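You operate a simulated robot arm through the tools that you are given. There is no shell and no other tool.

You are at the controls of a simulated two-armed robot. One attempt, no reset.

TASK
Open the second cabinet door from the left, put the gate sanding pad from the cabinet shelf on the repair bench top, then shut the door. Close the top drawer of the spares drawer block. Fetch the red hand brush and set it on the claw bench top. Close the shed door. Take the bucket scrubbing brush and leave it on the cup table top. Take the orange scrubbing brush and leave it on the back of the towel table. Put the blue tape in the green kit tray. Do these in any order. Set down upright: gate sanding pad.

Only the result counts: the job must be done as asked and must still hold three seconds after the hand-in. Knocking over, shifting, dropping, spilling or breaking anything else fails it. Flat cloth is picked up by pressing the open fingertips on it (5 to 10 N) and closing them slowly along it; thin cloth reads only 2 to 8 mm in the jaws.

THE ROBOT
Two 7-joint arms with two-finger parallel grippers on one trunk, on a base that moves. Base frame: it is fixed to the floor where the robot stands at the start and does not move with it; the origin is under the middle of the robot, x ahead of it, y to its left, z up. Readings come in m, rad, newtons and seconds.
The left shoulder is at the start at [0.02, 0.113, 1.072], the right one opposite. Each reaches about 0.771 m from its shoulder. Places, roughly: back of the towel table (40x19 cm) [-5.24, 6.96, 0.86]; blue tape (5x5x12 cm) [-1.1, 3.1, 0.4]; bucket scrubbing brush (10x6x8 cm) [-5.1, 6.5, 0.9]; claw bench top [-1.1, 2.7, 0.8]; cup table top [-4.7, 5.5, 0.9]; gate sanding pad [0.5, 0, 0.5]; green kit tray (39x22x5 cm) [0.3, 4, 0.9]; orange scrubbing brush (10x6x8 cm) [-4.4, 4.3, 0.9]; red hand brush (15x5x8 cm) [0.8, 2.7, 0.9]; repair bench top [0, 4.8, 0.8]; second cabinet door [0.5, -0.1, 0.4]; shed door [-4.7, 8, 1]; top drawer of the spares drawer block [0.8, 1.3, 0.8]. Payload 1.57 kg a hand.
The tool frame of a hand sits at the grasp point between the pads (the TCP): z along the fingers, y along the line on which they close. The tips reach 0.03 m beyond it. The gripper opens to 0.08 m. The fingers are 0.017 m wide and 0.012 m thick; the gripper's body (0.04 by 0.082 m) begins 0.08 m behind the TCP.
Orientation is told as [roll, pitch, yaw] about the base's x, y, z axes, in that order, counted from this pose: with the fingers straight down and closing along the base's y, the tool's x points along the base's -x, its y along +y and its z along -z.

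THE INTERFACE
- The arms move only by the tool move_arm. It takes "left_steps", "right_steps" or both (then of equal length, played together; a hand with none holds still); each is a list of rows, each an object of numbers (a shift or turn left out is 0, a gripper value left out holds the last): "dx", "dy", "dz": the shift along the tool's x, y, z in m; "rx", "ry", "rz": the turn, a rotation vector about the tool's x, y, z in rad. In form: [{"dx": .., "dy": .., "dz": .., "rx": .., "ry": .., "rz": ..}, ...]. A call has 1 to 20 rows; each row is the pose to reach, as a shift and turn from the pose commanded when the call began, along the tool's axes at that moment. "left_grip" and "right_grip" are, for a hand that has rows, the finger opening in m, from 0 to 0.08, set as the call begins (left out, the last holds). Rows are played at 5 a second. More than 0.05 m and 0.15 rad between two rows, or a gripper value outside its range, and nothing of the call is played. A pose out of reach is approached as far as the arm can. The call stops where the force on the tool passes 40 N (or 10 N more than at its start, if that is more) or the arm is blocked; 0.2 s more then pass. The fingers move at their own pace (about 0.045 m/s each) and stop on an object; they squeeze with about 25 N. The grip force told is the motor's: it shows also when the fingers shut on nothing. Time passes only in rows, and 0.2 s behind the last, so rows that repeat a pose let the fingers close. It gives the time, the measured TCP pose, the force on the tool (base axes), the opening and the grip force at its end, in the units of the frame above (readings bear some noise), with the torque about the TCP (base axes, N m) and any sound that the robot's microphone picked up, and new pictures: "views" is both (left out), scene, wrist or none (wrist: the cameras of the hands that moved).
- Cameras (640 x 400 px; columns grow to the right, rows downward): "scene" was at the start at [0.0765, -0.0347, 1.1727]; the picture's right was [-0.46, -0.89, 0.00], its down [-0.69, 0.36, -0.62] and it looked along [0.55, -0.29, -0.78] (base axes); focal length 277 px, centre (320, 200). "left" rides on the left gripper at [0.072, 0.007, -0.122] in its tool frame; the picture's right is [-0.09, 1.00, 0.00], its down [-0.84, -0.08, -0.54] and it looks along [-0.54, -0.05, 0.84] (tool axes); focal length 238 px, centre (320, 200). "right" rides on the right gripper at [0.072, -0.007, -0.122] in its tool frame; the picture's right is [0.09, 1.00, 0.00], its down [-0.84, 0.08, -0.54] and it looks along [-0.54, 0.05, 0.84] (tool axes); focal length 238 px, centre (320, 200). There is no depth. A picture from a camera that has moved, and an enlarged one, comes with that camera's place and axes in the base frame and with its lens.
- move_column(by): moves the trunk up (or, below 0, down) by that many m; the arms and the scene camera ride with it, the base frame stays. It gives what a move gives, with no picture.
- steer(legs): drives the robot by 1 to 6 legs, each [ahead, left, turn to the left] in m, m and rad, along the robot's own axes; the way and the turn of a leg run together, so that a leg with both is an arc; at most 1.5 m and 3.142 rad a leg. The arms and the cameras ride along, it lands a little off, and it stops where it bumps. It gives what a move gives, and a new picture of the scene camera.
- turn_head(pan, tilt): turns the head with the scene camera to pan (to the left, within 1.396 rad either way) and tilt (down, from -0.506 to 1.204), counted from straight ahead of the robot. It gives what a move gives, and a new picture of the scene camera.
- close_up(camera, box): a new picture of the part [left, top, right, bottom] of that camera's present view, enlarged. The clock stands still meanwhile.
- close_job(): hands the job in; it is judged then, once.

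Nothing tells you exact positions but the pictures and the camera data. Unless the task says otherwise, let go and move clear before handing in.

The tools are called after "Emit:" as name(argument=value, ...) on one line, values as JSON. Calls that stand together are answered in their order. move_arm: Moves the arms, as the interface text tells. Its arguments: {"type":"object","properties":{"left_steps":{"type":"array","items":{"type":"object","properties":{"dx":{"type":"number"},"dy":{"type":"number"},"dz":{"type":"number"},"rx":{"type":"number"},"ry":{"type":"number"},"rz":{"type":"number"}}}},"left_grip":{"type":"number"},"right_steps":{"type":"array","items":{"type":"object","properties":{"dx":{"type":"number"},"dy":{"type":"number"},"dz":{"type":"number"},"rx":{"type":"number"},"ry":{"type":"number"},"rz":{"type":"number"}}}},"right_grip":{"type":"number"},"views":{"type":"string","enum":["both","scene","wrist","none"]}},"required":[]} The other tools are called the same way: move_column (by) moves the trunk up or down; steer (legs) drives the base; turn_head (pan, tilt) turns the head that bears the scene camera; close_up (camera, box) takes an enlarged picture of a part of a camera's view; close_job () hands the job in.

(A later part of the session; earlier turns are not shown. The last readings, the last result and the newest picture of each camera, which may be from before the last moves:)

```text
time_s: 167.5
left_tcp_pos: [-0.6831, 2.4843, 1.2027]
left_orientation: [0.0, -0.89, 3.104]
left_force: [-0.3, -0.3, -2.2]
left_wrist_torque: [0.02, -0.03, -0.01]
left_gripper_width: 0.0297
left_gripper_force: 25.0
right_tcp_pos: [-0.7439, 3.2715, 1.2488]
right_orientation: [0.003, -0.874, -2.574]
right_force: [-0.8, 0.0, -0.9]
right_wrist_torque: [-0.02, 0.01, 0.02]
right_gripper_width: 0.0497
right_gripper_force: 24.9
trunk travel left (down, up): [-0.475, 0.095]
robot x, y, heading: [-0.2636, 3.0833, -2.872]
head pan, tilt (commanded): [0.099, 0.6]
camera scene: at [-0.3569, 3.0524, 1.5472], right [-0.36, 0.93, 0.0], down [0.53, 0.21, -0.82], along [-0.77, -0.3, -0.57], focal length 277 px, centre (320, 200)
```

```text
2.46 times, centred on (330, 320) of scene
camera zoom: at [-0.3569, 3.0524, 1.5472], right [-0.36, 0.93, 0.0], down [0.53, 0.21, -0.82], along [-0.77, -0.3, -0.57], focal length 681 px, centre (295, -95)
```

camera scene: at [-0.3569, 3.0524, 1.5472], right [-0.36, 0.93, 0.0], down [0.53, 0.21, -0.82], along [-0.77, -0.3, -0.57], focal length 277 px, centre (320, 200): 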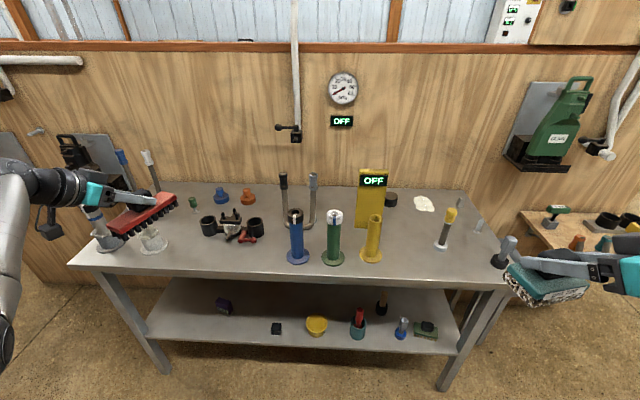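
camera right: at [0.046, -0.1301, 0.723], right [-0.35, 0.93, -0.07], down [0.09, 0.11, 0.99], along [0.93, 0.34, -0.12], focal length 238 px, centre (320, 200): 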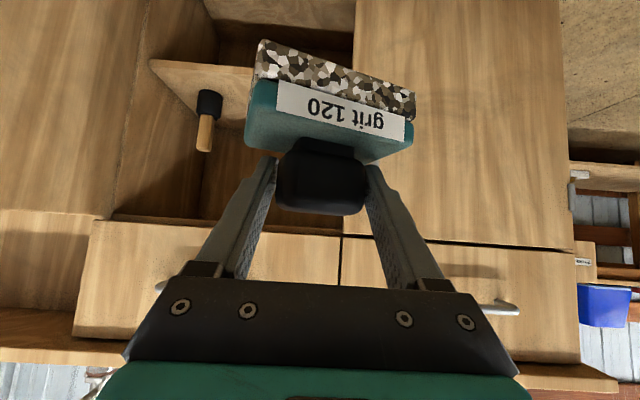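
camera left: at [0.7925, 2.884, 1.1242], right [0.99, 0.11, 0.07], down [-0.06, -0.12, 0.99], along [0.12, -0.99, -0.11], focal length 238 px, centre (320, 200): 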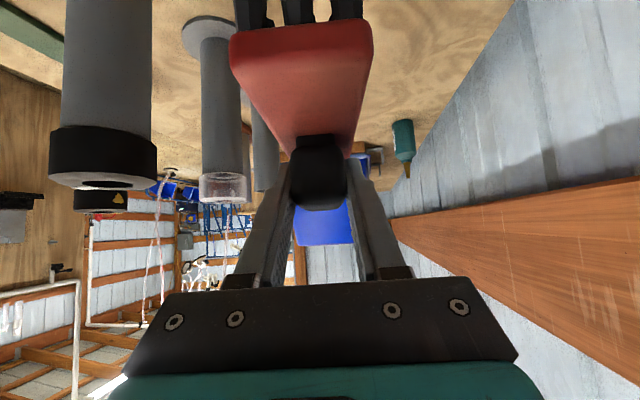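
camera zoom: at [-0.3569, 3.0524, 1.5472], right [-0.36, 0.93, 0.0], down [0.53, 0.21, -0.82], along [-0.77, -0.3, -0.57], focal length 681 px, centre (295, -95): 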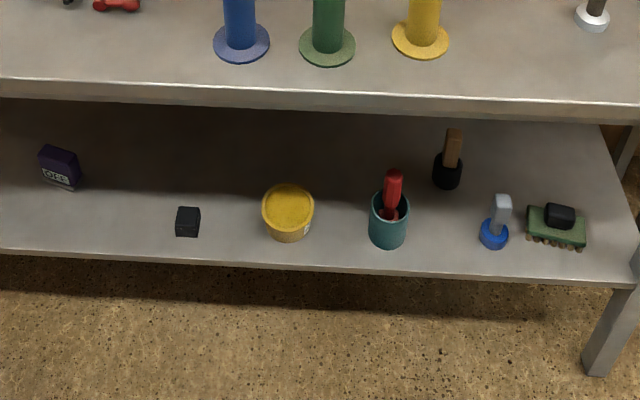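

The blue tape is the small blue-based post on the lower shelf near (-1.10, 3.14). For the red brush I choose the free patch on the top near (-1.14, 3.08). First I swing the left hand in front of me.

Emit:
move_arm(left_steps=[{"dx": -0.0087, "dy": -0.0436, "dz": 0.0107, "rx": -0.0291, "rz": -0.0236}, {"dx": -0.0174, "dy": -0.0872, "dz": 0.0215, "rx": -0.0583, "rz": -0.0472}, {"dx": -0.0261, "dy": -0.1308, "dz": 0.0322, "rx": -0.0874, "rz": -0.0708}, {"dx": -0.0348, "dy": -0.1745, "dz": 0.043, "rx": -0.1166, "rz": -0.0944}, {"dx": -0.0435, "dy": -0.2181, "dz": 0.0537, "rx": -0.1457, "rz": -0.118}, {"dx": -0.0522, "dy": -0.2617, "dz": 0.0644, "rx": -0.1748, "rz": -0.1416}, {"dx": -0.0609, "dy": -0.3053, "dz": 0.0752, "rx": -0.204, "rz": -0.1652}, {"dx": -0.0696, "dy": -0.3489, "dz": 0.0859, "rx": -0.2331, "rz": -0.1888}], views="none")

```text
time_s: 169.3
left_tcp_pos: [-0.7819, 2.8384, 1.1999]
left_orientation: [0.003, -0.891, -2.881]
left_force: [0.1, 0.7, -2.1]
left_wrist_torque: [-0.04, 0.02, 0.01]
left_gripper_width: 0.0297
left_gripper_force: 25.3
right_tcp_pos: [-0.7439, 3.2737, 1.2486]
right_orientation: [0.004, -0.874, -2.573]
right_force: [-0.1, 0.4, -1.4]
right_wrist_torque: [-0.02, 0.03, 0.0]
right_gripper_width: 0.0495
right_gripper_force: 25.0
trunk travel left (down, up): [-0.475, 0.095]
robot x, y, heading: [-0.2657, 3.0878, -2.871]
head pan, tilt (commanded): [0.099, 0.6]
```

Now I drive to the placing position, first sideways and then forward, with the brush kept high.

Emit:
steer(legs=[[0.0, -0.37, 0.045], [0.2, 0.0, 0.0]])

Emit:
turn_head(pan=0.1, tilt=0.9)

```text
time_s: 172.9
left_tcp_pos: [-1.0673, 3.1141, 1.1994]
left_orientation: [-0.002, -0.888, -2.838]
left_force: [-1.1, -0.1, -1.8]
left_wrist_torque: [0.0, 0.02, 0.0]
left_gripper_width: 0.0296
left_gripper_force: 25.6
right_tcp_pos: [-1.0463, 3.5512, 1.2487]
right_orientation: [0.005, -0.874, -2.535]
right_force: [-0.3, -1.0, -1.4]
right_wrist_torque: [-0.01, 0.0, -0.01]
right_gripper_width: 0.0497
right_gripper_force: 24.9
trunk travel left (down, up): [-0.475, 0.095]
robot x, y, heading: [-0.5606, 3.3836, -2.826]
head pan, tilt (commanded): [0.099, 0.6]
camera scene: at [-0.6523, 3.3464, 1.5471], right [-0.4, 0.92, 0.0], down [0.52, 0.23, -0.82], along [-0.75, -0.33, -0.57], focal length 277 px, centre (320, 200)
```

scene: 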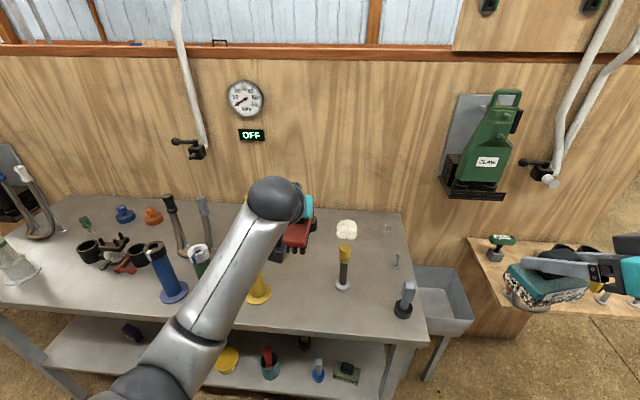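

```text
time_s: 173.7
left_tcp_pos: [-1.0675, 3.1144, 1.1999]
left_orientation: [-0.001, -0.891, -2.841]
left_force: [-0.1, -0.3, -2.1]
left_wrist_torque: [0.0, -0.03, 0.0]
left_gripper_width: 0.0297
left_gripper_force: 24.7
right_tcp_pos: [-1.0465, 3.5501, 1.2488]
right_orientation: [0.004, -0.874, -2.532]
right_force: [0.2, 0.7, -2.0]
right_wrist_torque: [-0.01, 0.05, 0.0]
right_gripper_width: 0.05
right_gripper_force: 25.2
trunk travel left (down, up): [-0.475, 0.095]
robot x, y, heading: [-0.562, 3.3848, -2.823]
head pan, tilt (commanded): [0.099, 0.901]
camera scene: at [-0.6395, 3.352, 1.5225], right [-0.4, 0.92, 0.0], down [0.72, 0.32, -0.62], along [-0.57, -0.25, -0.78], focal length 277 px, centre (320, 200)
```

scene: 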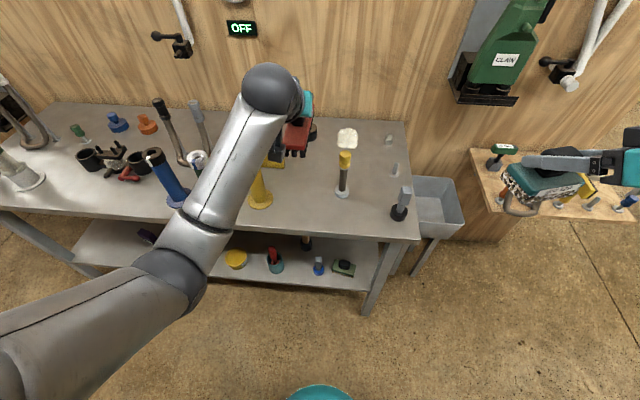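

The bench top comes out at z≈0.85; the free spot between the yellow tube and the grey post is centred at (-1.127, 3.078). I lower the trunk and then set the brush down there.

Emit:
move_column(by=-0.2)

Emit:
move_arm(left_steps=[{"dx": 0.0}], views="both")

```text
time_s: 175.8
left_tcp_pos: [-1.0673, 3.1139, 1.0004]
left_orientation: [-0.002, -0.89, -2.841]
left_force: [-0.1, 0.2, -1.6]
left_wrist_torque: [0.0, -0.01, 0.03]
left_gripper_width: 0.0296
left_gripper_force: 24.7
right_tcp_pos: [-1.0468, 3.5507, 1.0495]
right_orientation: [0.003, -0.873, -2.53]
right_force: [0.3, 0.0, -1.0]
right_wrist_torque: [0.01, -0.02, 0.01]
right_gripper_width: 0.0497
right_gripper_force: 25.0
trunk travel left (down, up): [-0.275, 0.295]
robot x, y, heading: [-0.5589, 3.3833, -2.829]
head pan, tilt (commanded): [0.099, 0.901]
```

```text
time_s: 176.2
left_tcp_pos: [-1.0673, 3.1143, 1.0004]
left_orientation: [-0.001, -0.89, -2.841]
left_force: [-0.3, -0.2, -1.7]
left_wrist_torque: [0.02, -0.04, 0.05]
left_gripper_width: 0.0296
left_gripper_force: 25.1
right_tcp_pos: [-1.0457, 3.5496, 1.0489]
right_orientation: [0.004, -0.873, -2.533]
right_force: [0.8, -0.2, -1.1]
right_wrist_torque: [0.0, 0.03, -0.01]
right_gripper_width: 0.0499
right_gripper_force: 24.8
trunk travel left (down, up): [-0.275, 0.295]
robot x, y, heading: [-0.5605, 3.3872, -2.831]
head pan, tilt (commanded): [0.099, 0.901]
camera scene: at [-0.6396, 3.3519, 1.3224], right [-0.4, 0.92, 0.0], down [0.72, 0.32, -0.62], along [-0.57, -0.25, -0.78], focal length 277 px, centre (320, 200)
camera left: at [-0.9318, 3.1469, 1.0211], right [0.24, -0.97, 0.07], down [-0.12, 0.04, 0.99], along [-0.96, -0.25, -0.11], focal length 238 px, centre (320, 200)
```

scene: 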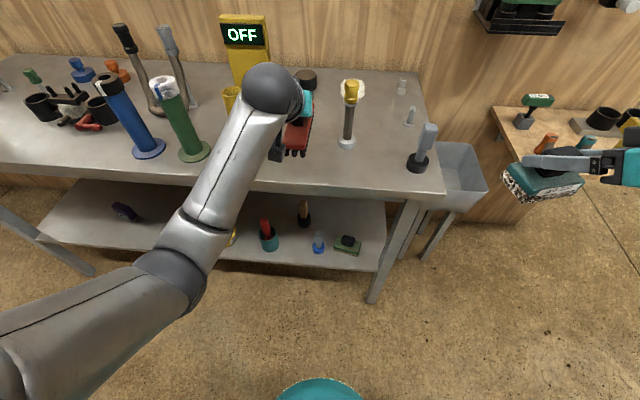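
left: 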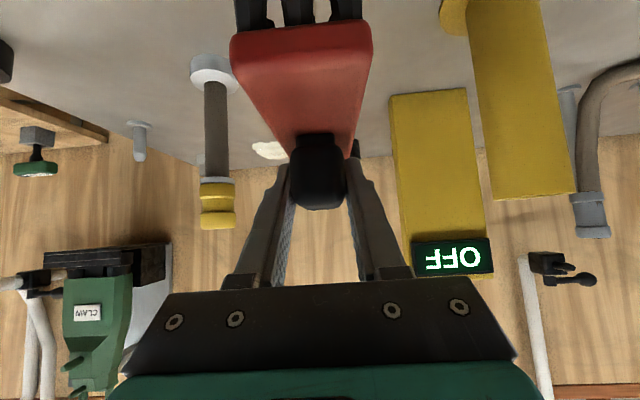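

The spot ahead is clear on both sides. I move forward 7 cm and lower to just above the surface.

Emit:
move_arm(left_steps=[{"dx": -0.0213, "dy": 0.0086, "dz": 0.0263}, {"dx": -0.0426, "dy": 0.0172, "dz": 0.0526}, {"dx": -0.0261, "dy": 0.0172, "dz": 0.066}, {"dx": -0.0096, "dy": 0.0172, "dz": 0.0794}, {"dx": 0.007, "dy": 0.0172, "dz": 0.0927}, {"dx": 0.0196, "dy": 0.0172, "dz": 0.103}], views="both")

```text
time_s: 177.7
left_tcp_pos: [-1.1266, 3.0778, 0.919]
left_orientation: [-0.001, -0.889, -2.84]
left_force: [-0.3, 0.4, -2.3]
left_wrist_torque: [0.01, -0.01, 0.04]
left_gripper_width: 0.0296
left_gripper_force: 24.7
right_tcp_pos: [-1.0462, 3.5511, 1.0473]
right_orientation: [0.004, -0.876, -2.532]
right_force: [-0.3, 0.9, -1.1]
right_wrist_torque: [-0.04, -0.01, 0.02]
right_gripper_width: 0.0497
right_gripper_force: 25.3
trunk travel left (down, up): [-0.275, 0.295]
robot x, y, heading: [-0.5606, 3.3833, -2.825]
head pan, tilt (commanded): [0.099, 0.901]
camera scene: at [-0.6396, 3.3519, 1.3224], right [-0.4, 0.92, 0.0], down [0.72, 0.32, -0.62], along [-0.57, -0.25, -0.78], focal length 277 px, centre (320, 200)
camera left: at [-0.9919, 3.1105, 0.9409], right [0.24, -0.97, 0.07], down [-0.12, 0.04, 0.99], along [-0.96, -0.25, -0.11], focal length 238 px, centre (320, 200)
```

scene: 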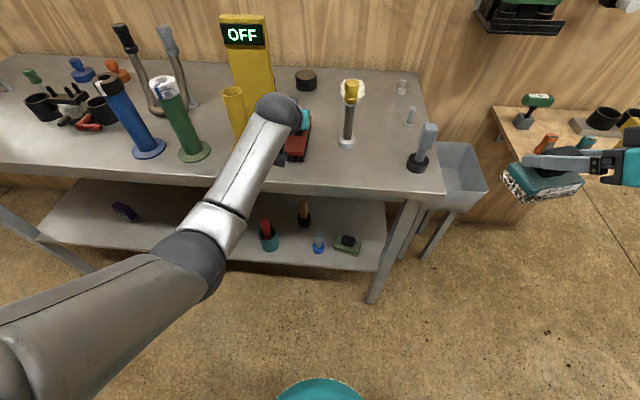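
left: 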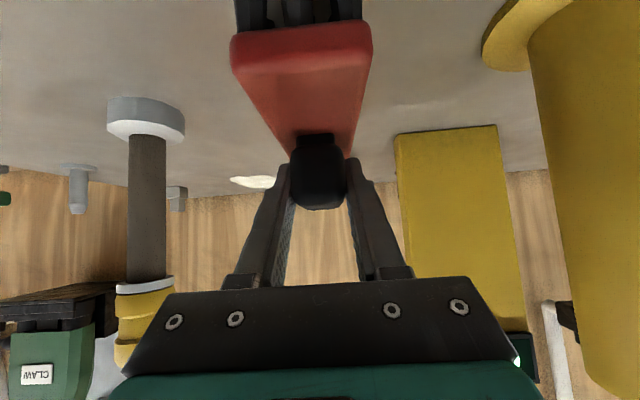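

Nearly down; I lower in millimetre steps, watching the force.

Emit:
move_arm(left_steps=[{"dx": 0.0031, "dz": 0.0025}, {"dx": 0.0054, "dz": 0.0044}], views="none")

```text
time_s: 178.2
left_tcp_pos: [-1.1282, 3.0769, 0.9145]
left_orientation: [-0.002, -0.892, -2.841]
left_force: [0.6, 0.3, 1.2]
left_wrist_torque: [-0.15, 0.14, 0.0]
left_gripper_width: 0.03
left_gripper_force: 24.8
right_tcp_pos: [-1.0449, 3.5505, 1.0498]
right_orientation: [0.003, -0.875, -2.532]
right_force: [-0.4, -0.2, -0.6]
right_wrist_torque: [-0.01, -0.03, -0.03]
right_gripper_width: 0.0499
right_gripper_force: 25.2
trunk travel left (down, up): [-0.275, 0.295]
robot x, y, heading: [-0.5601, 3.3892, -2.828]
head pan, tilt (commanded): [0.099, 0.901]
```

Emit:
move_arm(left_steps=[{"dx": 0.0012, "dz": 0.0009}, {"dx": 0.002, "dz": 0.0016}], views="none")

```text
time_s: 178.8
left_tcp_pos: [-1.1276, 3.0781, 0.9152]
left_orientation: [-0.001, -0.896, -2.84]
left_force: [-1.3, -1.1, 12.6]
left_wrist_torque: [0.19, -0.84, -0.01]
left_gripper_width: 0.0298
left_gripper_force: 25.2
right_tcp_pos: [-1.0446, 3.5509, 1.0502]
right_orientation: [0.004, -0.875, -2.532]
right_force: [0.2, -0.1, -2.1]
right_wrist_torque: [0.01, 0.01, 0.01]
right_gripper_width: 0.0498
right_gripper_force: 24.9
trunk travel left (down, up): [-0.275, 0.295]
robot x, y, heading: [-0.5572, 3.3872, -2.83]
head pan, tilt (commanded): [0.099, 0.901]
```

Firm contact with the bench. I release, and withdraw backward along the fingers.

Emit:
move_arm(left_steps=[{"dx": 0.0}, {"dx": 0.0}, {"dx": 0.0}, {"dx": -0.012, "dz": -0.02}, {"dx": -0.02, "dz": -0.05}, {"dx": -0.03, "dz": -0.09}, {"dx": -0.06, "dz": -0.13}], left_grip=0.06, views="both")

```text
time_s: 180.4
left_tcp_pos: [-1.064, 3.0963, 1.038]
left_orientation: [0.002, -0.887, -2.84]
left_force: [-0.6, -1.7, 0.2]
left_wrist_torque: [0.03, 0.04, 0.0]
left_gripper_width: 0.0599
left_gripper_force: 0.0
right_tcp_pos: [-1.046, 3.5506, 1.0482]
right_orientation: [0.004, -0.875, -2.533]
right_force: [0.0, 0.3, -1.5]
right_wrist_torque: [0.0, 0.03, -0.02]
right_gripper_width: 0.0496
right_gripper_force: 25.3
trunk travel left (down, up): [-0.275, 0.295]
robot x, y, heading: [-0.5605, 3.3829, -2.828]
head pan, tilt (commanded): [0.099, 0.901]
camera scene: at [-0.6394, 3.3522, 1.3224], right [-0.4, 0.92, 0.0], down [0.72, 0.32, -0.62], along [-0.57, -0.25, -0.78], focal length 277 px, centre (320, 200)
camera left: at [-0.9289, 3.1291, 1.06], right [0.24, -0.97, 0.07], down [-0.13, 0.04, 0.99], along [-0.96, -0.25, -0.11], focal length 238 px, centre (320, 200)
```

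scene: 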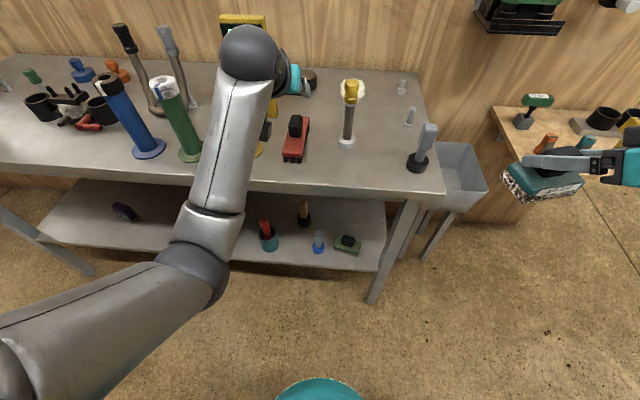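
left: 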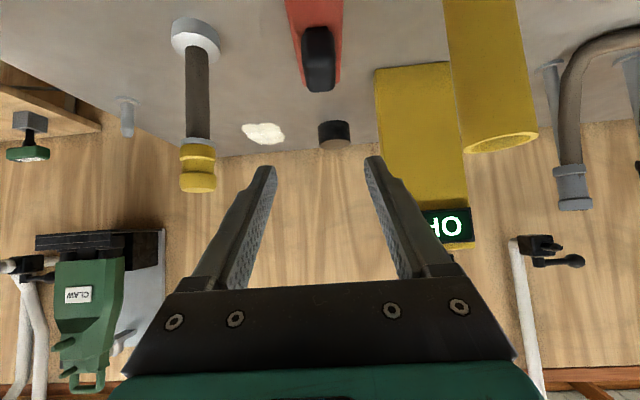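

The red brush stands on the claw bench. Next is the blue tape on the lower shelf below. I back off a little, raise the pad hand to keep it safe, and lower the trunk.

Emit:
move_arm(right_steps=[{"dx": -0.0307, "dz": -0.0256}, {"dx": -0.0614, "dz": -0.0512}, {"dx": -0.0921, "dz": -0.0768}, {"dx": -0.1228, "dz": -0.1024}, {"dx": -0.1535, "dz": -0.128}], views="none")

Emit:
steer(legs=[[-0.3, 0.0, 0.0]])

Emit:
move_column(by=-0.26)

Emit:
turn_head(pan=0.15, tilt=0.75)

```text
time_s: 181.7
left_tcp_pos: [-1.0655, 3.0956, 1.0363]
left_orientation: [-0.002, -0.889, -2.84]
left_force: [-0.4, -0.2, -0.3]
left_wrist_torque: [0.01, -0.01, -0.01]
left_gripper_width: 0.0601
left_gripper_force: 0.1
right_tcp_pos: [-1.0484, 3.5521, 1.2493]
right_orientation: [0.004, -0.874, -2.53]
right_force: [0.8, -0.2, -1.9]
right_wrist_torque: [-0.02, -0.01, -0.01]
right_gripper_width: 0.0497
right_gripper_force: 24.8
trunk travel left (down, up): [-0.275, 0.295]
robot x, y, heading: [-0.5602, 3.3826, -2.827]
head pan, tilt (commanded): [0.099, 0.901]
```

```text
time_s: 183.7
left_tcp_pos: [-0.7759, 3.1906, 1.0393]
left_orientation: [0.0, -0.89, -2.842]
left_force: [0.4, -0.4, 0.2]
left_wrist_torque: [-0.01, -0.02, -0.02]
left_gripper_width: 0.06
left_gripper_force: 0.1
right_tcp_pos: [-0.7575, 3.6476, 1.2498]
right_orientation: [0.002, -0.875, -2.533]
right_force: [-0.2, -0.8, -1.4]
right_wrist_torque: [0.02, 0.02, -0.02]
right_gripper_width: 0.0496
right_gripper_force: 25.2
trunk travel left (down, up): [-0.275, 0.295]
robot x, y, heading: [-0.2737, 3.4792, -2.828]
head pan, tilt (commanded): [0.099, 0.901]
camera scene: at [-0.3496, 3.4463, 1.3225], right [-0.4, 0.92, 0.0], down [0.72, 0.31, -0.62], along [-0.57, -0.25, -0.78], focal length 277 px, centre (320, 200)
```

scene: 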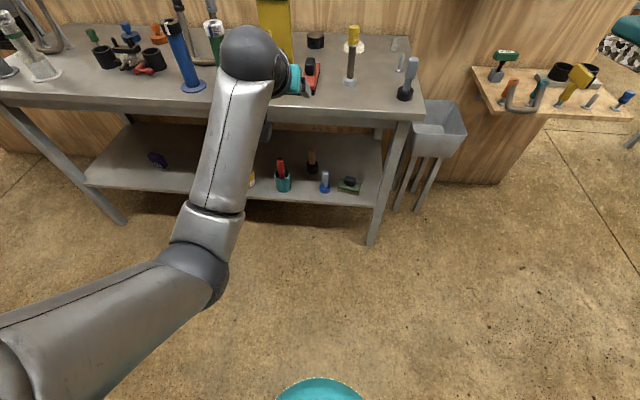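

```text
time_s: 186.4
left_tcp_pos: [-0.7765, 3.1909, 0.7788]
left_orientation: [-0.001, -0.89, -2.841]
left_force: [0.4, -0.4, -0.4]
left_wrist_torque: [0.03, 0.02, 0.01]
left_gripper_width: 0.06
left_gripper_force: 0.0
right_tcp_pos: [-0.7582, 3.648, 0.9896]
right_orientation: [0.003, -0.875, -2.534]
right_force: [0.1, 0.0, -1.6]
right_wrist_torque: [-0.04, -0.01, 0.0]
right_gripper_width: 0.05
right_gripper_force: 25.4
trunk travel left (down, up): [-0.015, 0.555]
robot x, y, heading: [-0.2717, 3.4793, -2.827]
head pan, tilt (commanded): [0.099, 0.901]
```

```text
time_s: 187.1
left_tcp_pos: [-0.7768, 3.1907, 0.7793]
left_orientation: [-0.002, -0.891, -2.841]
left_force: [0.2, 0.4, -0.1]
left_wrist_torque: [0.03, 0.02, -0.01]
left_gripper_width: 0.06
left_gripper_force: 0.1
right_tcp_pos: [-0.7577, 3.6469, 0.9906]
right_orientation: [0.004, -0.875, -2.534]
right_force: [0.2, 0.1, -2.0]
right_wrist_torque: [-0.01, 0.04, -0.01]
right_gripper_width: 0.0496
right_gripper_force: 25.1
trunk travel left (down, up): [-0.015, 0.555]
robot x, y, heading: [-0.2719, 3.4836, -2.827]
head pan, tilt (commanded): [0.15, 0.75]
camera scene: at [-0.3551, 3.4394, 1.0743], right [-0.45, 0.9, 0.0], down [0.61, 0.3, -0.73], along [-0.65, -0.33, -0.68], focal length 277 px, centre (320, 200)
```

scene: 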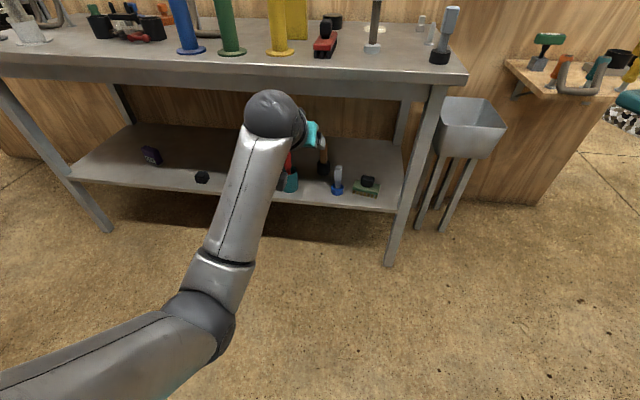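

Emit:
close_up(camera="scene", box=[270, 130, 420, 220])

Emit:
close_up(camera="left", box=[0, 0, 640, 400])

```text
4.27 times, centred on (345, 175) of scene
camera zoom: at [-0.3551, 3.4394, 1.0743], right [-0.45, 0.9, 0.0], down [0.61, 0.3, -0.73], along [-0.65, -0.33, -0.68], focal length 1180 px, centre (213, 307)
```

zoom: 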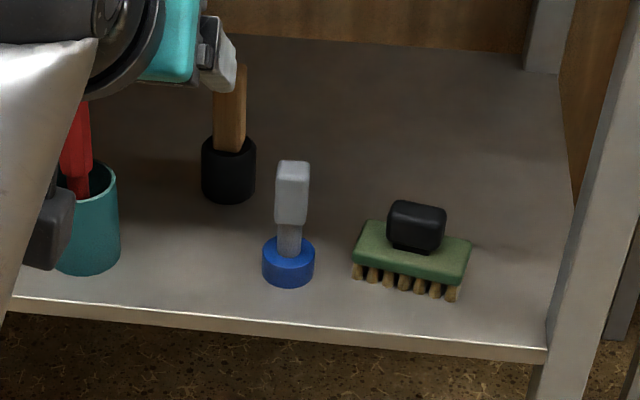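

```text
1.00 times, centred on (320, 200) of left (not enlarged: the box is as wide or as high as the picture)
camera zoom: at [-0.6406, 3.2238, 0.7997], right [0.24, -0.97, 0.07], down [-0.12, 0.04, 0.99], along [-0.96, -0.24, -0.11], focal length 238 px, centre (320, 200)
```

zoom: 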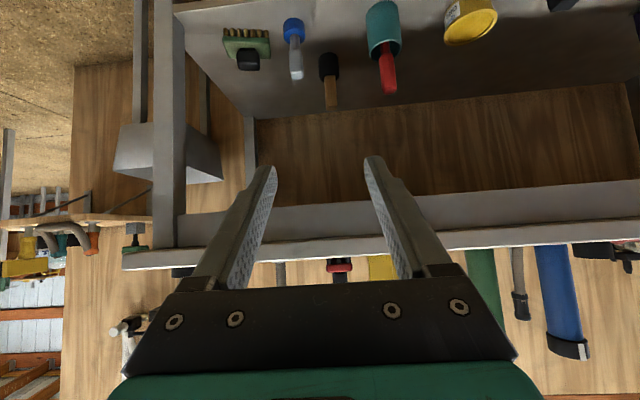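

The tape stands at (-1.09, 3.142), shelf at z≈0.375, with a grey grip block centred at z≈0.465. I turn the left hand slightly inward and lower it in front of the bench.

Emit:
move_arm(left_steps=[{"dx": -0.006, "dy": 0.007, "dz": 0.008, "rx": 0.0752, "rz": 0.0608}, {"dx": -0.0126, "dy": 0.0133, "dz": 0.0155, "rx": 0.1503, "rz": 0.1215}, {"dx": -0.0189, "dy": 0.02, "dz": 0.0233, "rx": 0.2255, "rz": 0.1823}, {"dx": 0.0122, "dy": 0.02, "dz": 0.0484, "rx": 0.2255, "rz": 0.1823}, {"dx": 0.0433, "dy": 0.02, "dz": 0.0736, "rx": 0.2255, "rz": 0.1823}, {"dx": 0.0744, "dy": 0.02, "dz": 0.0987, "rx": 0.2255, "rz": 0.1823}, {"dx": 0.1055, "dy": 0.02, "dz": 0.1239, "rx": 0.2255, "rz": 0.1823}, {"dx": 0.1366, "dy": 0.02, "dz": 0.149, "rx": 0.2255, "rz": 0.1823}, {"dx": 0.1677, "dy": 0.02, "dz": 0.1742, "rx": 0.2255, "rz": 0.1823}], views="both")

```text
time_s: 189.1
left_tcp_pos: [-0.7969, 3.1617, 0.5405]
left_orientation: [-0.003, -0.892, -3.13]
left_force: [-0.7, 0.0, 0.6]
left_wrist_torque: [-0.01, -0.03, 0.02]
left_gripper_width: 0.0599
left_gripper_force: 0.0
right_tcp_pos: [-0.7585, 3.6472, 0.9891]
right_orientation: [0.004, -0.875, -2.533]
right_force: [-1.0, 0.9, -0.9]
right_wrist_torque: [-0.03, 0.0, 0.03]
right_gripper_width: 0.0497
right_gripper_force: 24.8
trunk travel left (down, up): [-0.015, 0.555]
robot x, y, heading: [-0.2682, 3.479, -2.83]
head pan, tilt (commanded): [0.15, 0.75]
camera scene: at [-0.3551, 3.4394, 1.0743], right [-0.45, 0.89, 0.0], down [0.61, 0.3, -0.73], along [-0.65, -0.33, -0.68], focal length 277 px, centre (320, 200)
camera left: at [-0.6573, 3.1552, 0.5612], right [-0.05, -1.0, 0.07], down [-0.11, 0.08, 0.99], along [-0.99, 0.04, -0.11], focal length 238 px, centre (320, 200)
```

scene: 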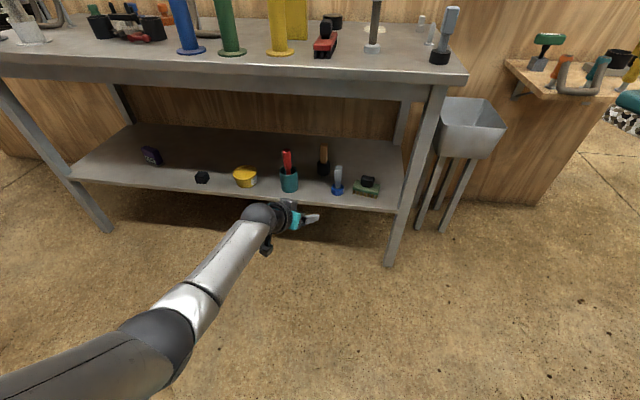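
left: 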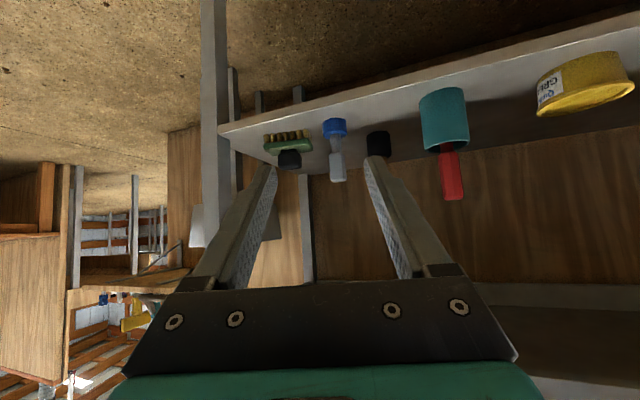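

All reached. I pull the hand 5 cm nearer to the body to keep reach in hand, then check before driving in over the tape.

Emit:
move_arm(left_steps=[{"dx": 0.0157, "dz": -0.0195}, {"dx": 0.0314, "dz": -0.0389}], views="none")

```text
time_s: 189.7
left_tcp_pos: [-0.7475, 3.1647, 0.5393]
left_orientation: [-0.004, -0.889, -3.131]
left_force: [0.1, 0.0, 0.0]
left_wrist_torque: [0.0, 0.0, 0.0]
left_gripper_width: 0.0602
left_gripper_force: 0.1
right_tcp_pos: [-0.7576, 3.6484, 0.9894]
right_orientation: [0.001, -0.875, -2.533]
right_force: [0.2, 1.3, -1.9]
right_wrist_torque: [0.0, 0.0, 0.01]
right_gripper_width: 0.0498
right_gripper_force: 24.9
trunk travel left (down, up): [-0.015, 0.555]
robot x, y, heading: [-0.2704, 3.4741, -2.827]
head pan, tilt (commanded): [0.15, 0.75]
```

Emit:
steer(legs=[[0.2743, -0.0622, 0.0]])

Emit:
close_up(camera="left", box=[0, 0, 640, 400])

```text
time_s: 191.7
left_tcp_pos: [-1.0304, 3.14, 0.5389]
left_orientation: [-0.002, -0.89, -3.136]
left_force: [0.4, 0.1, 0.0]
left_wrist_torque: [-0.01, 0.02, -0.03]
left_gripper_width: 0.0598
left_gripper_force: 0.0
right_tcp_pos: [-1.0395, 3.6227, 0.9878]
right_orientation: [0.002, -0.875, -2.536]
right_force: [-0.2, 0.5, -1.5]
right_wrist_torque: [0.02, -0.05, 0.01]
right_gripper_width: 0.0496
right_gripper_force: 24.6
trunk travel left (down, up): [-0.015, 0.555]
robot x, y, heading: [-0.5508, 3.4534, -2.832]
head pan, tilt (commanded): [0.15, 0.75]
camera scene: at [-0.6364, 3.4138, 1.0743], right [-0.44, 0.9, 0.0], down [0.61, 0.3, -0.73], along [-0.66, -0.32, -0.68], focal length 277 px, centre (320, 200)
```

scene: 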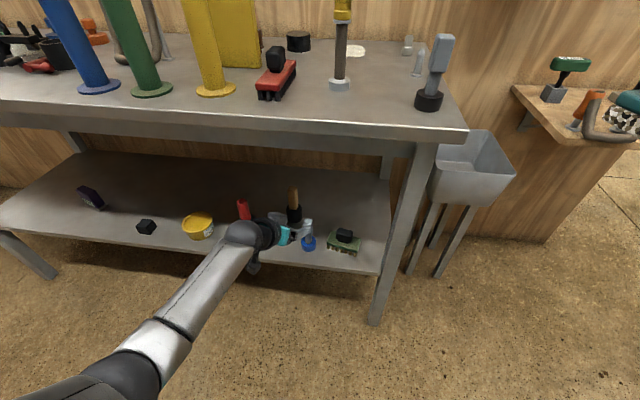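

```text
1.00 times, centred on (320, 200) of left (not enlarged: the box is as wide or as high as the picture)
camera zoom: at [-0.8898, 3.1319, 0.5604], right [-0.05, -1.0, 0.07], down [-0.11, 0.08, 0.99], along [-0.99, 0.04, -0.11], focal length 238 px, centre (320, 200)
```

zoom: 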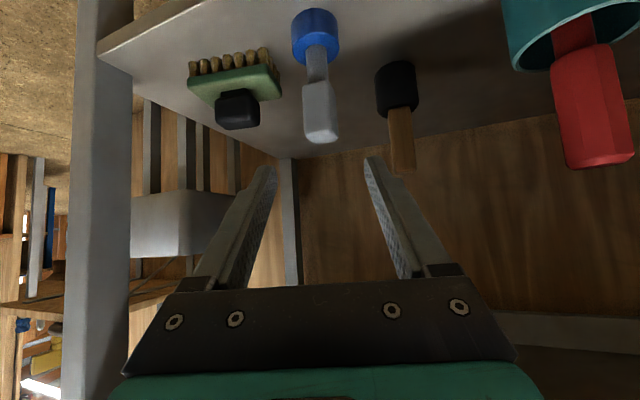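

The tape is at y≈3.134 with its block from z 0.43 to 0.486. I drive the last 6 cm so the open fingers stand over it.

Emit:
steer(legs=[[0.0606, -0.0131, 0.0]])

Emit:
move_arm(left_steps=[{"dx": 0.0}], views="wrist")

```text
time_s: 192.6
left_tcp_pos: [-1.0902, 3.1338, 0.5386]
left_orientation: [0.0, -0.891, -3.135]
left_force: [0.1, -0.2, -0.2]
left_wrist_torque: [0.01, 0.04, 0.01]
left_gripper_width: 0.06
left_gripper_force: 0.0
right_tcp_pos: [-1.0995, 3.6171, 0.9894]
right_orientation: [0.003, -0.874, -2.538]
right_force: [0.1, -0.5, -1.1]
right_wrist_torque: [0.04, 0.0, 0.01]
right_gripper_width: 0.0499
right_gripper_force: 25.3
trunk travel left (down, up): [-0.015, 0.555]
robot x, y, heading: [-0.615, 3.4439, -2.834]
head pan, tilt (commanded): [0.15, 0.75]
camera scene: at [-0.6979, 3.4082, 1.0743], right [-0.44, 0.9, 0.0], down [0.61, 0.3, -0.73], along [-0.66, -0.32, -0.68], focal length 277 px, centre (320, 200)
```

scene: 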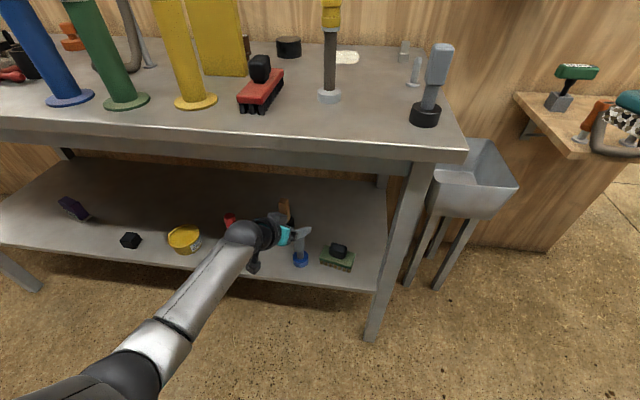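

```text
time_s: 193.0
left_tcp_pos: [-1.0923, 3.1344, 0.5392]
left_orientation: [-0.003, -0.889, -3.134]
left_force: [-0.1, 0.2, 0.1]
left_wrist_torque: [-0.01, -0.02, 0.0]
left_gripper_width: 0.0602
left_gripper_force: 0.2
right_tcp_pos: [-1.0999, 3.6164, 0.9888]
right_orientation: [0.004, -0.873, -2.539]
right_force: [0.0, 0.7, -1.8]
right_wrist_torque: [-0.02, 0.03, 0.01]
right_gripper_width: 0.0497
right_gripper_force: 25.2
trunk travel left (down, up): [-0.015, 0.555]
robot x, y, heading: [-0.6159, 3.4483, -2.833]
head pan, tilt (commanded): [0.15, 0.75]
camera left: at [-0.9514, 3.1262, 0.5604], right [-0.05, -1.0, 0.07], down [-0.11, 0.08, 0.99], along [-0.99, 0.04, -0.11], focal length 238 px, centre (320, 200)
```

left: 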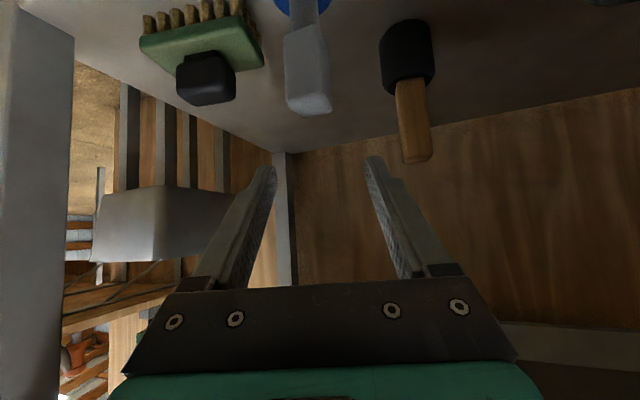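

The block is centred below the open fingers. I lower straight down onto it.

Emit:
move_arm(left_steps=[{"dx": 0.0193, "dz": 0.0169}, {"dx": 0.0386, "dy": -0.001, "dz": 0.0339}, {"dx": 0.0579, "dy": -0.001, "dz": 0.0508}], views="wrist")

```text
time_s: 193.8
left_tcp_pos: [-1.0941, 3.1345, 0.4622]
left_orientation: [0.0, -0.889, -3.136]
left_force: [0.4, 0.8, -0.6]
left_wrist_torque: [0.01, 0.02, 0.02]
left_gripper_width: 0.0599
left_gripper_force: 0.1
right_tcp_pos: [-1.1005, 3.6171, 0.9902]
right_orientation: [0.002, -0.875, -2.537]
right_force: [-0.4, -0.1, -1.2]
right_wrist_torque: [0.0, -0.02, 0.0]
right_gripper_width: 0.0496
right_gripper_force: 25.2
trunk travel left (down, up): [-0.015, 0.555]
robot x, y, heading: [-0.6136, 3.4483, -2.832]
head pan, tilt (commanded): [0.15, 0.75]
camera left: at [-0.9546, 3.1264, 0.4837], right [-0.05, -1.0, 0.07], down [-0.11, 0.08, 0.99], along [-0.99, 0.04, -0.11], focal length 238 px, centre (320, 200)
```

left: 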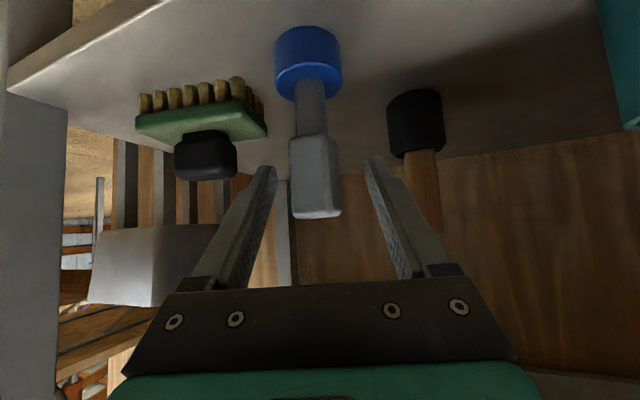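

The block is between the pads. I close.

Emit:
move_arm(left_steps=[{"dx": 0.0}, {"dx": 0.0}, {"dx": 0.0}, {"dx": 0.0}, {"dx": 0.0}], left_grip=0.0, views="wrist")

```text
time_s: 195.0
left_tcp_pos: [-1.0951, 3.1351, 0.4627]
left_orientation: [-0.003, -0.891, -3.133]
left_force: [0.8, 0.8, -0.4]
left_wrist_torque: [0.02, -0.01, -0.02]
left_gripper_width: 0.0334
left_gripper_force: 25.2
right_tcp_pos: [-1.1005, 3.6173, 0.9886]
right_orientation: [0.003, -0.875, -2.537]
right_force: [0.4, -0.4, -1.4]
right_wrist_torque: [-0.01, -0.01, -0.01]
right_gripper_width: 0.0495
right_gripper_force: 24.4
trunk travel left (down, up): [-0.015, 0.555]
robot x, y, heading: [-0.6158, 3.4468, -2.829]
head pan, tilt (commanded): [0.15, 0.75]
camera left: at [-0.9545, 3.1269, 0.4838], right [-0.05, -1.0, 0.07], down [-0.11, 0.08, 0.99], along [-0.99, 0.04, -0.11], focal length 238 px, centre (320, 200)
```

left: 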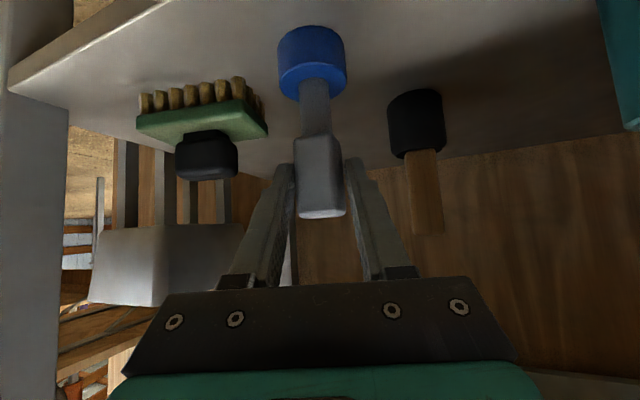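

Held (33 mm). I lift it 7 cm and back straight out from under the bench.

Emit:
move_arm(left_steps=[{"dx": -0.0193, "dz": -0.0169}, {"dx": -0.0386, "dz": -0.0339}, {"dx": -0.0545, "dz": -0.0441}], views="wrist")

Emit:
steer(legs=[[-0.45, 0.0, 0.0]])

```text
time_s: 195.8
left_tcp_pos: [-1.0928, 3.1352, 0.5333]
left_orientation: [-0.001, -0.888, -3.135]
left_force: [0.5, -0.5, -0.9]
left_wrist_torque: [-0.02, -0.01, -0.01]
left_gripper_width: 0.033
left_gripper_force: 24.5
right_tcp_pos: [-1.1011, 3.618, 0.9895]
right_orientation: [0.002, -0.873, -2.538]
right_force: [0.7, 0.0, -1.5]
right_wrist_torque: [-0.01, 0.0, 0.01]
right_gripper_width: 0.0496
right_gripper_force: 25.7
trunk travel left (down, up): [-0.015, 0.555]
robot x, y, heading: [-0.6137, 3.4488, -2.836]
head pan, tilt (commanded): [0.15, 0.75]
camera left: at [-0.9537, 3.1269, 0.5536], right [-0.05, -1.0, 0.07], down [-0.11, 0.08, 0.99], along [-0.99, 0.04, -0.11], focal length 238 px, centre (320, 200)
```

left: 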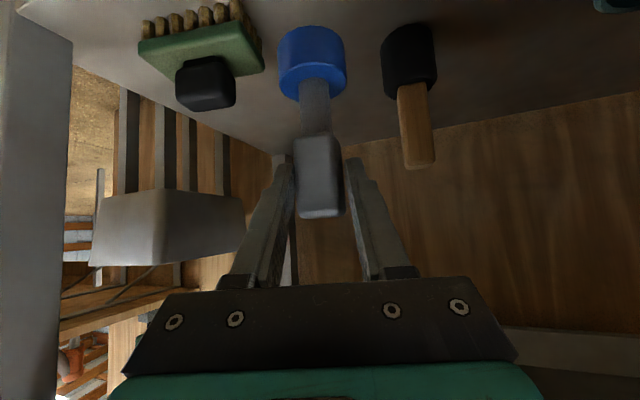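

```text
time_s: 198.5
left_tcp_pos: [-0.6709, 3.272, 0.5327]
left_orientation: [-0.002, -0.889, -3.139]
left_force: [0.1, 1.2, -0.4]
left_wrist_torque: [-0.02, -0.01, 0.02]
left_gripper_width: 0.0272
left_gripper_force: 25.1
right_tcp_pos: [-0.6751, 3.7551, 0.9886]
right_orientation: [0.003, -0.874, -2.543]
right_force: [0.6, -0.2, -2.2]
right_wrist_torque: [-0.01, -0.02, 0.0]
right_gripper_width: 0.0497
right_gripper_force: 24.7
trunk travel left (down, up): [-0.015, 0.555]
robot x, y, heading: [-0.1914, 3.5802, -2.843]
head pan, tilt (commanded): [0.15, 0.75]
camera scene: at [-0.2732, 3.5432, 1.0743], right [-0.44, 0.9, 0.0], down [0.61, 0.3, -0.73], along [-0.66, -0.32, -0.68], focal length 277 px, centre (320, 200)
```

scene: 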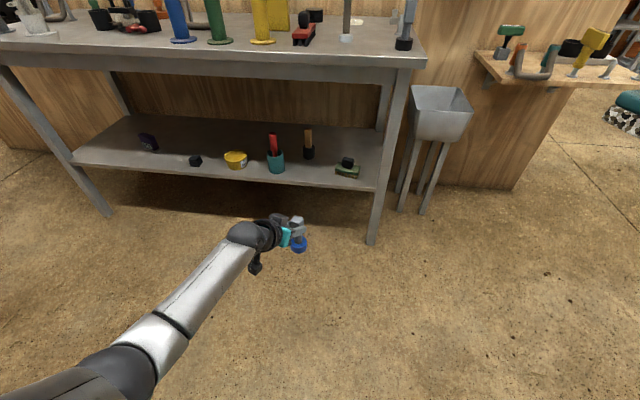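

The tape is held (its block aligned to 27 mm) and nothing else moved. I raise the trunk high, then turn around toward the green kit tray and the repair bench.

Emit:
move_column(by=0.5)

Emit:
steer(legs=[[0.13, -0.1, 0.0], [0.0, 0.0, -1.5], [0.0, 0.0, -1.63]])

Emit:
turn_head(pan=0.2, tilt=0.6)

```text
refused: 0.5 is not a number from -0.4 to 0.4
```

```text
time_s: 207.5
left_tcp_pos: [0.1312, 3.9663, 0.5323]
left_orientation: [-0.002, -0.892, 0.038]
left_force: [0.7, -0.3, -0.2]
left_wrist_torque: [0.03, 0.04, 0.0]
left_gripper_width: 0.0275
left_gripper_force: 24.6
right_tcp_pos: [0.1527, 3.4848, 0.9905]
right_orientation: [0.002, -0.874, 0.634]
right_force: [-0.4, -0.3, -1.8]
right_wrist_torque: [-0.01, -0.05, 0.01]
right_gripper_width: 0.0495
right_gripper_force: 24.6
trunk travel left (down, up): [-0.015, 0.555]
robot x, y, heading: [-0.3374, 3.6388, 0.342]
head pan, tilt (commanded): [0.15, 0.75]
camera scene: at [-0.2567, 3.6828, 1.0743], right [0.47, -0.88, 0.0], down [-0.6, -0.32, -0.73], along [0.64, 0.34, -0.68], focal length 277 px, centre (320, 200)
```

scene: 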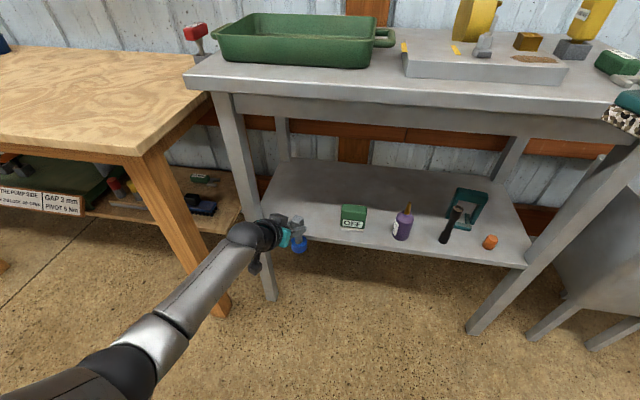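

```text
time_s: 208.2
left_tcp_pos: [0.1305, 3.9677, 0.532]
left_orientation: [-0.002, -0.889, 0.039]
left_force: [0.5, -0.8, -1.0]
left_wrist_torque: [0.01, 0.0, 0.03]
left_gripper_width: 0.0271
left_gripper_force: 24.8
right_tcp_pos: [0.1528, 3.4853, 0.9901]
right_orientation: [0.003, -0.873, 0.634]
right_force: [-0.1, 0.0, -1.8]
right_wrist_torque: [-0.01, -0.04, -0.05]
right_gripper_width: 0.0496
right_gripper_force: 25.4
trunk travel left (down, up): [-0.015, 0.555]
robot x, y, heading: [-0.3386, 3.6379, 0.339]
head pan, tilt (commanded): [0.201, 0.6]
camera scene: at [-0.2541, 3.6893, 1.0872], right [0.52, -0.86, 0.0], down [-0.48, -0.29, -0.82], along [0.71, 0.43, -0.57], focal length 277 px, centre (320, 200)
```

scene: 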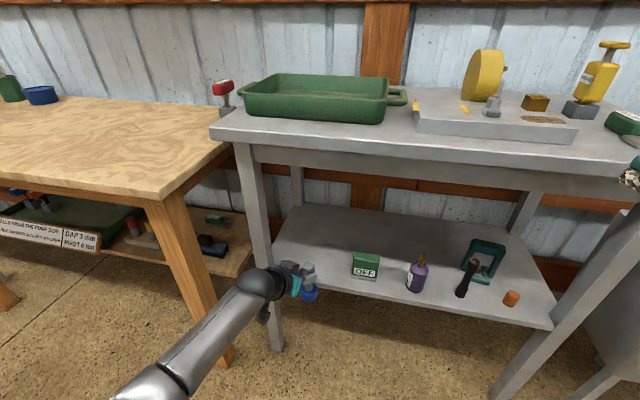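

The column call was refused, so my low left hand now sits just under the grey table's front edge. I back off straight before raising the trunk in two steps.

Emit:
steer(legs=[[-0.3, 0.0, 0.0]])

Emit:
move_column(by=0.3)

Emit:
move_column(by=0.2)

Emit:
turn_head(pan=0.2, tilt=0.7)

```text
time_s: 210.3
left_tcp_pos: [-0.154, 3.8672, 0.533]
left_orientation: [0.0, -0.89, 0.043]
left_force: [0.4, -0.2, -0.9]
left_wrist_torque: [-0.02, 0.01, 0.0]
left_gripper_width: 0.0273
left_gripper_force: 25.1
right_tcp_pos: [-0.1294, 3.3858, 0.9889]
right_orientation: [0.005, -0.873, 0.642]
right_force: [0.0, -0.8, -1.3]
right_wrist_torque: [0.04, 0.01, -0.01]
right_gripper_width: 0.0497
right_gripper_force: 25.0
trunk travel left (down, up): [-0.015, 0.555]
robot x, y, heading: [-0.6203, 3.5376, 0.341]
head pan, tilt (commanded): [0.201, 0.6]
camera scene: at [-0.5376, 3.5885, 1.0872], right [0.52, -0.85, 0.0], down [-0.48, -0.29, -0.82], along [0.71, 0.43, -0.57], focal length 277 px, centre (320, 200)
```

scene: 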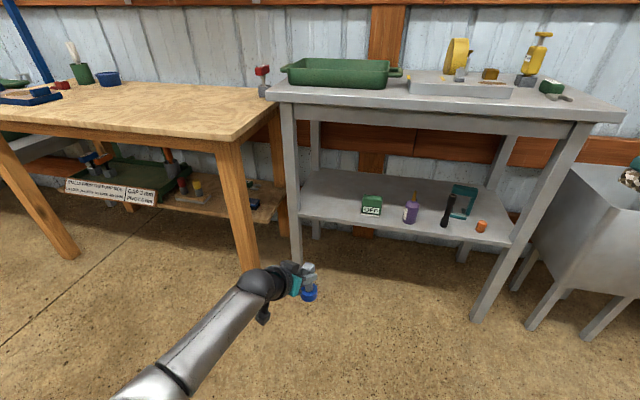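

```text
time_s: 213.3
left_tcp_pos: [-0.1529, 3.8681, 0.8325]
left_orientation: [-0.002, -0.888, 0.042]
left_force: [0.2, 0.2, -1.0]
left_wrist_torque: [0.02, 0.02, 0.02]
left_gripper_width: 0.0271
left_gripper_force: 24.6
right_tcp_pos: [-0.1291, 3.3857, 1.2898]
right_orientation: [0.004, -0.871, 0.64]
right_force: [0.7, -0.1, -1.0]
right_wrist_torque: [0.02, 0.03, 0.02]
right_gripper_width: 0.0497
right_gripper_force: 25.2
trunk travel left (down, up): [-0.315, 0.255]
robot x, y, heading: [-0.6227, 3.537, 0.345]
head pan, tilt (commanded): [0.201, 0.6]
```

```text
time_s: 215.4
left_tcp_pos: [-0.1527, 3.8684, 1.0312]
left_orientation: [-0.002, -0.888, 0.043]
left_force: [-0.1, -0.5, -0.5]
left_wrist_torque: [0.0, -0.04, 0.01]
left_gripper_width: 0.0272
left_gripper_force: 25.4
right_tcp_pos: [-0.1298, 3.3861, 1.4887]
right_orientation: [0.003, -0.874, 0.641]
right_force: [0.5, 0.8, -1.9]
right_wrist_torque: [-0.01, 0.0, 0.06]
right_gripper_width: 0.0498
right_gripper_force: 24.8
trunk travel left (down, up): [-0.515, 0.055]
robot x, y, heading: [-0.6232, 3.5388, 0.348]
head pan, tilt (commanded): [0.201, 0.6]
```

```text
time_s: 216.1
left_tcp_pos: [-0.154, 3.8681, 1.0332]
left_orientation: [-0.001, -0.889, 0.041]
left_force: [0.1, -0.2, -0.9]
left_wrist_torque: [0.02, 0.0, -0.04]
left_gripper_width: 0.0271
left_gripper_force: 24.8
right_tcp_pos: [-0.1301, 3.3858, 1.4893]
right_orientation: [0.005, -0.872, 0.641]
right_force: [0.4, -0.3, -1.7]
right_wrist_torque: [0.02, 0.0, -0.02]
right_gripper_width: 0.0497
right_gripper_force: 25.3
trunk travel left (down, up): [-0.515, 0.055]
robot x, y, heading: [-0.6234, 3.5365, 0.348]
head pan, tilt (commanded): [0.201, 0.7]
camera scene: at [-0.5405, 3.5867, 1.5786], right [0.52, -0.85, 0.0], down [-0.55, -0.33, -0.77], along [0.65, 0.4, -0.64], focal length 277 px, centre (320, 200)
```

scene: 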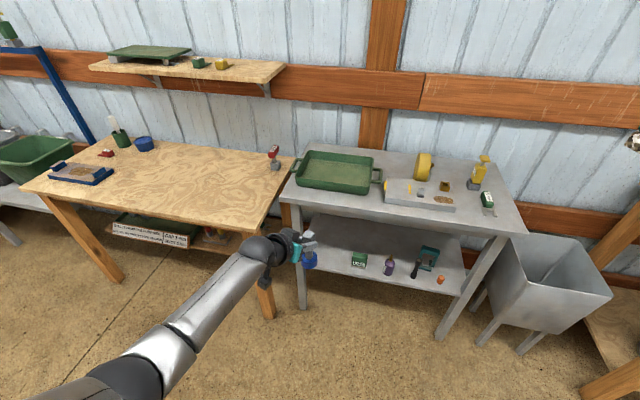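

The green kit tray lies on the grey table, around (0.32, 4.04). I enlarge it, and the repair bench beside it, to choose places.

Emit:
close_up(camera="scene", box=[260, 130, 520, 260])

Emit:
close_up(camera="scene", box=[0, 100, 300, 260])

```text
2.46 times, centred on (390, 195) of scene
camera zoom: at [-0.5405, 3.5867, 1.5786], right [0.52, -0.85, 0.0], down [-0.55, -0.33, -0.77], along [0.65, 0.4, -0.64], focal length 681 px, centre (148, 212)
```

zoom: 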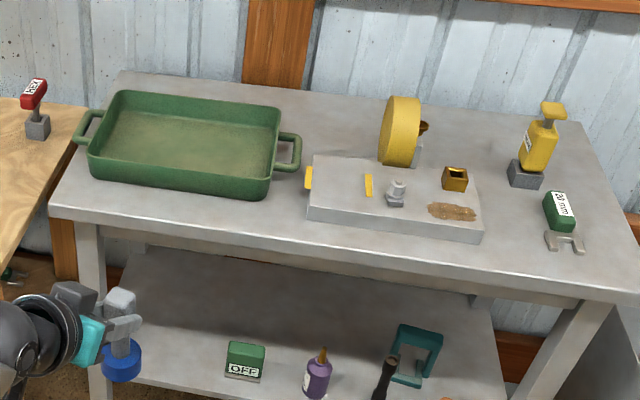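

```text
2.13 times, centred on (150, 180) of scene
camera zoom: at [-0.5405, 3.5867, 1.5786], right [0.52, -0.85, 0.0], down [-0.55, -0.33, -0.77], along [0.65, 0.4, -0.64], focal length 590 px, centre (683, 243)
```

zoom: 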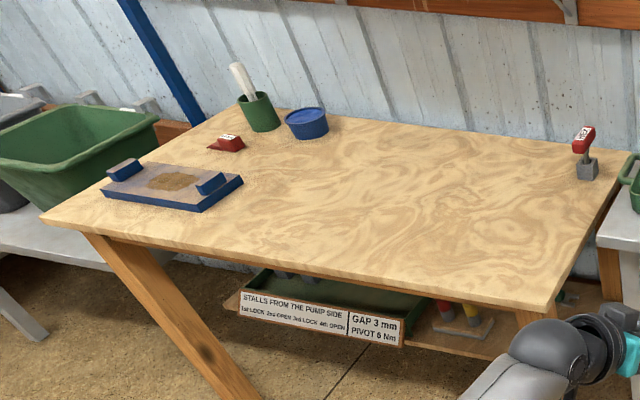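

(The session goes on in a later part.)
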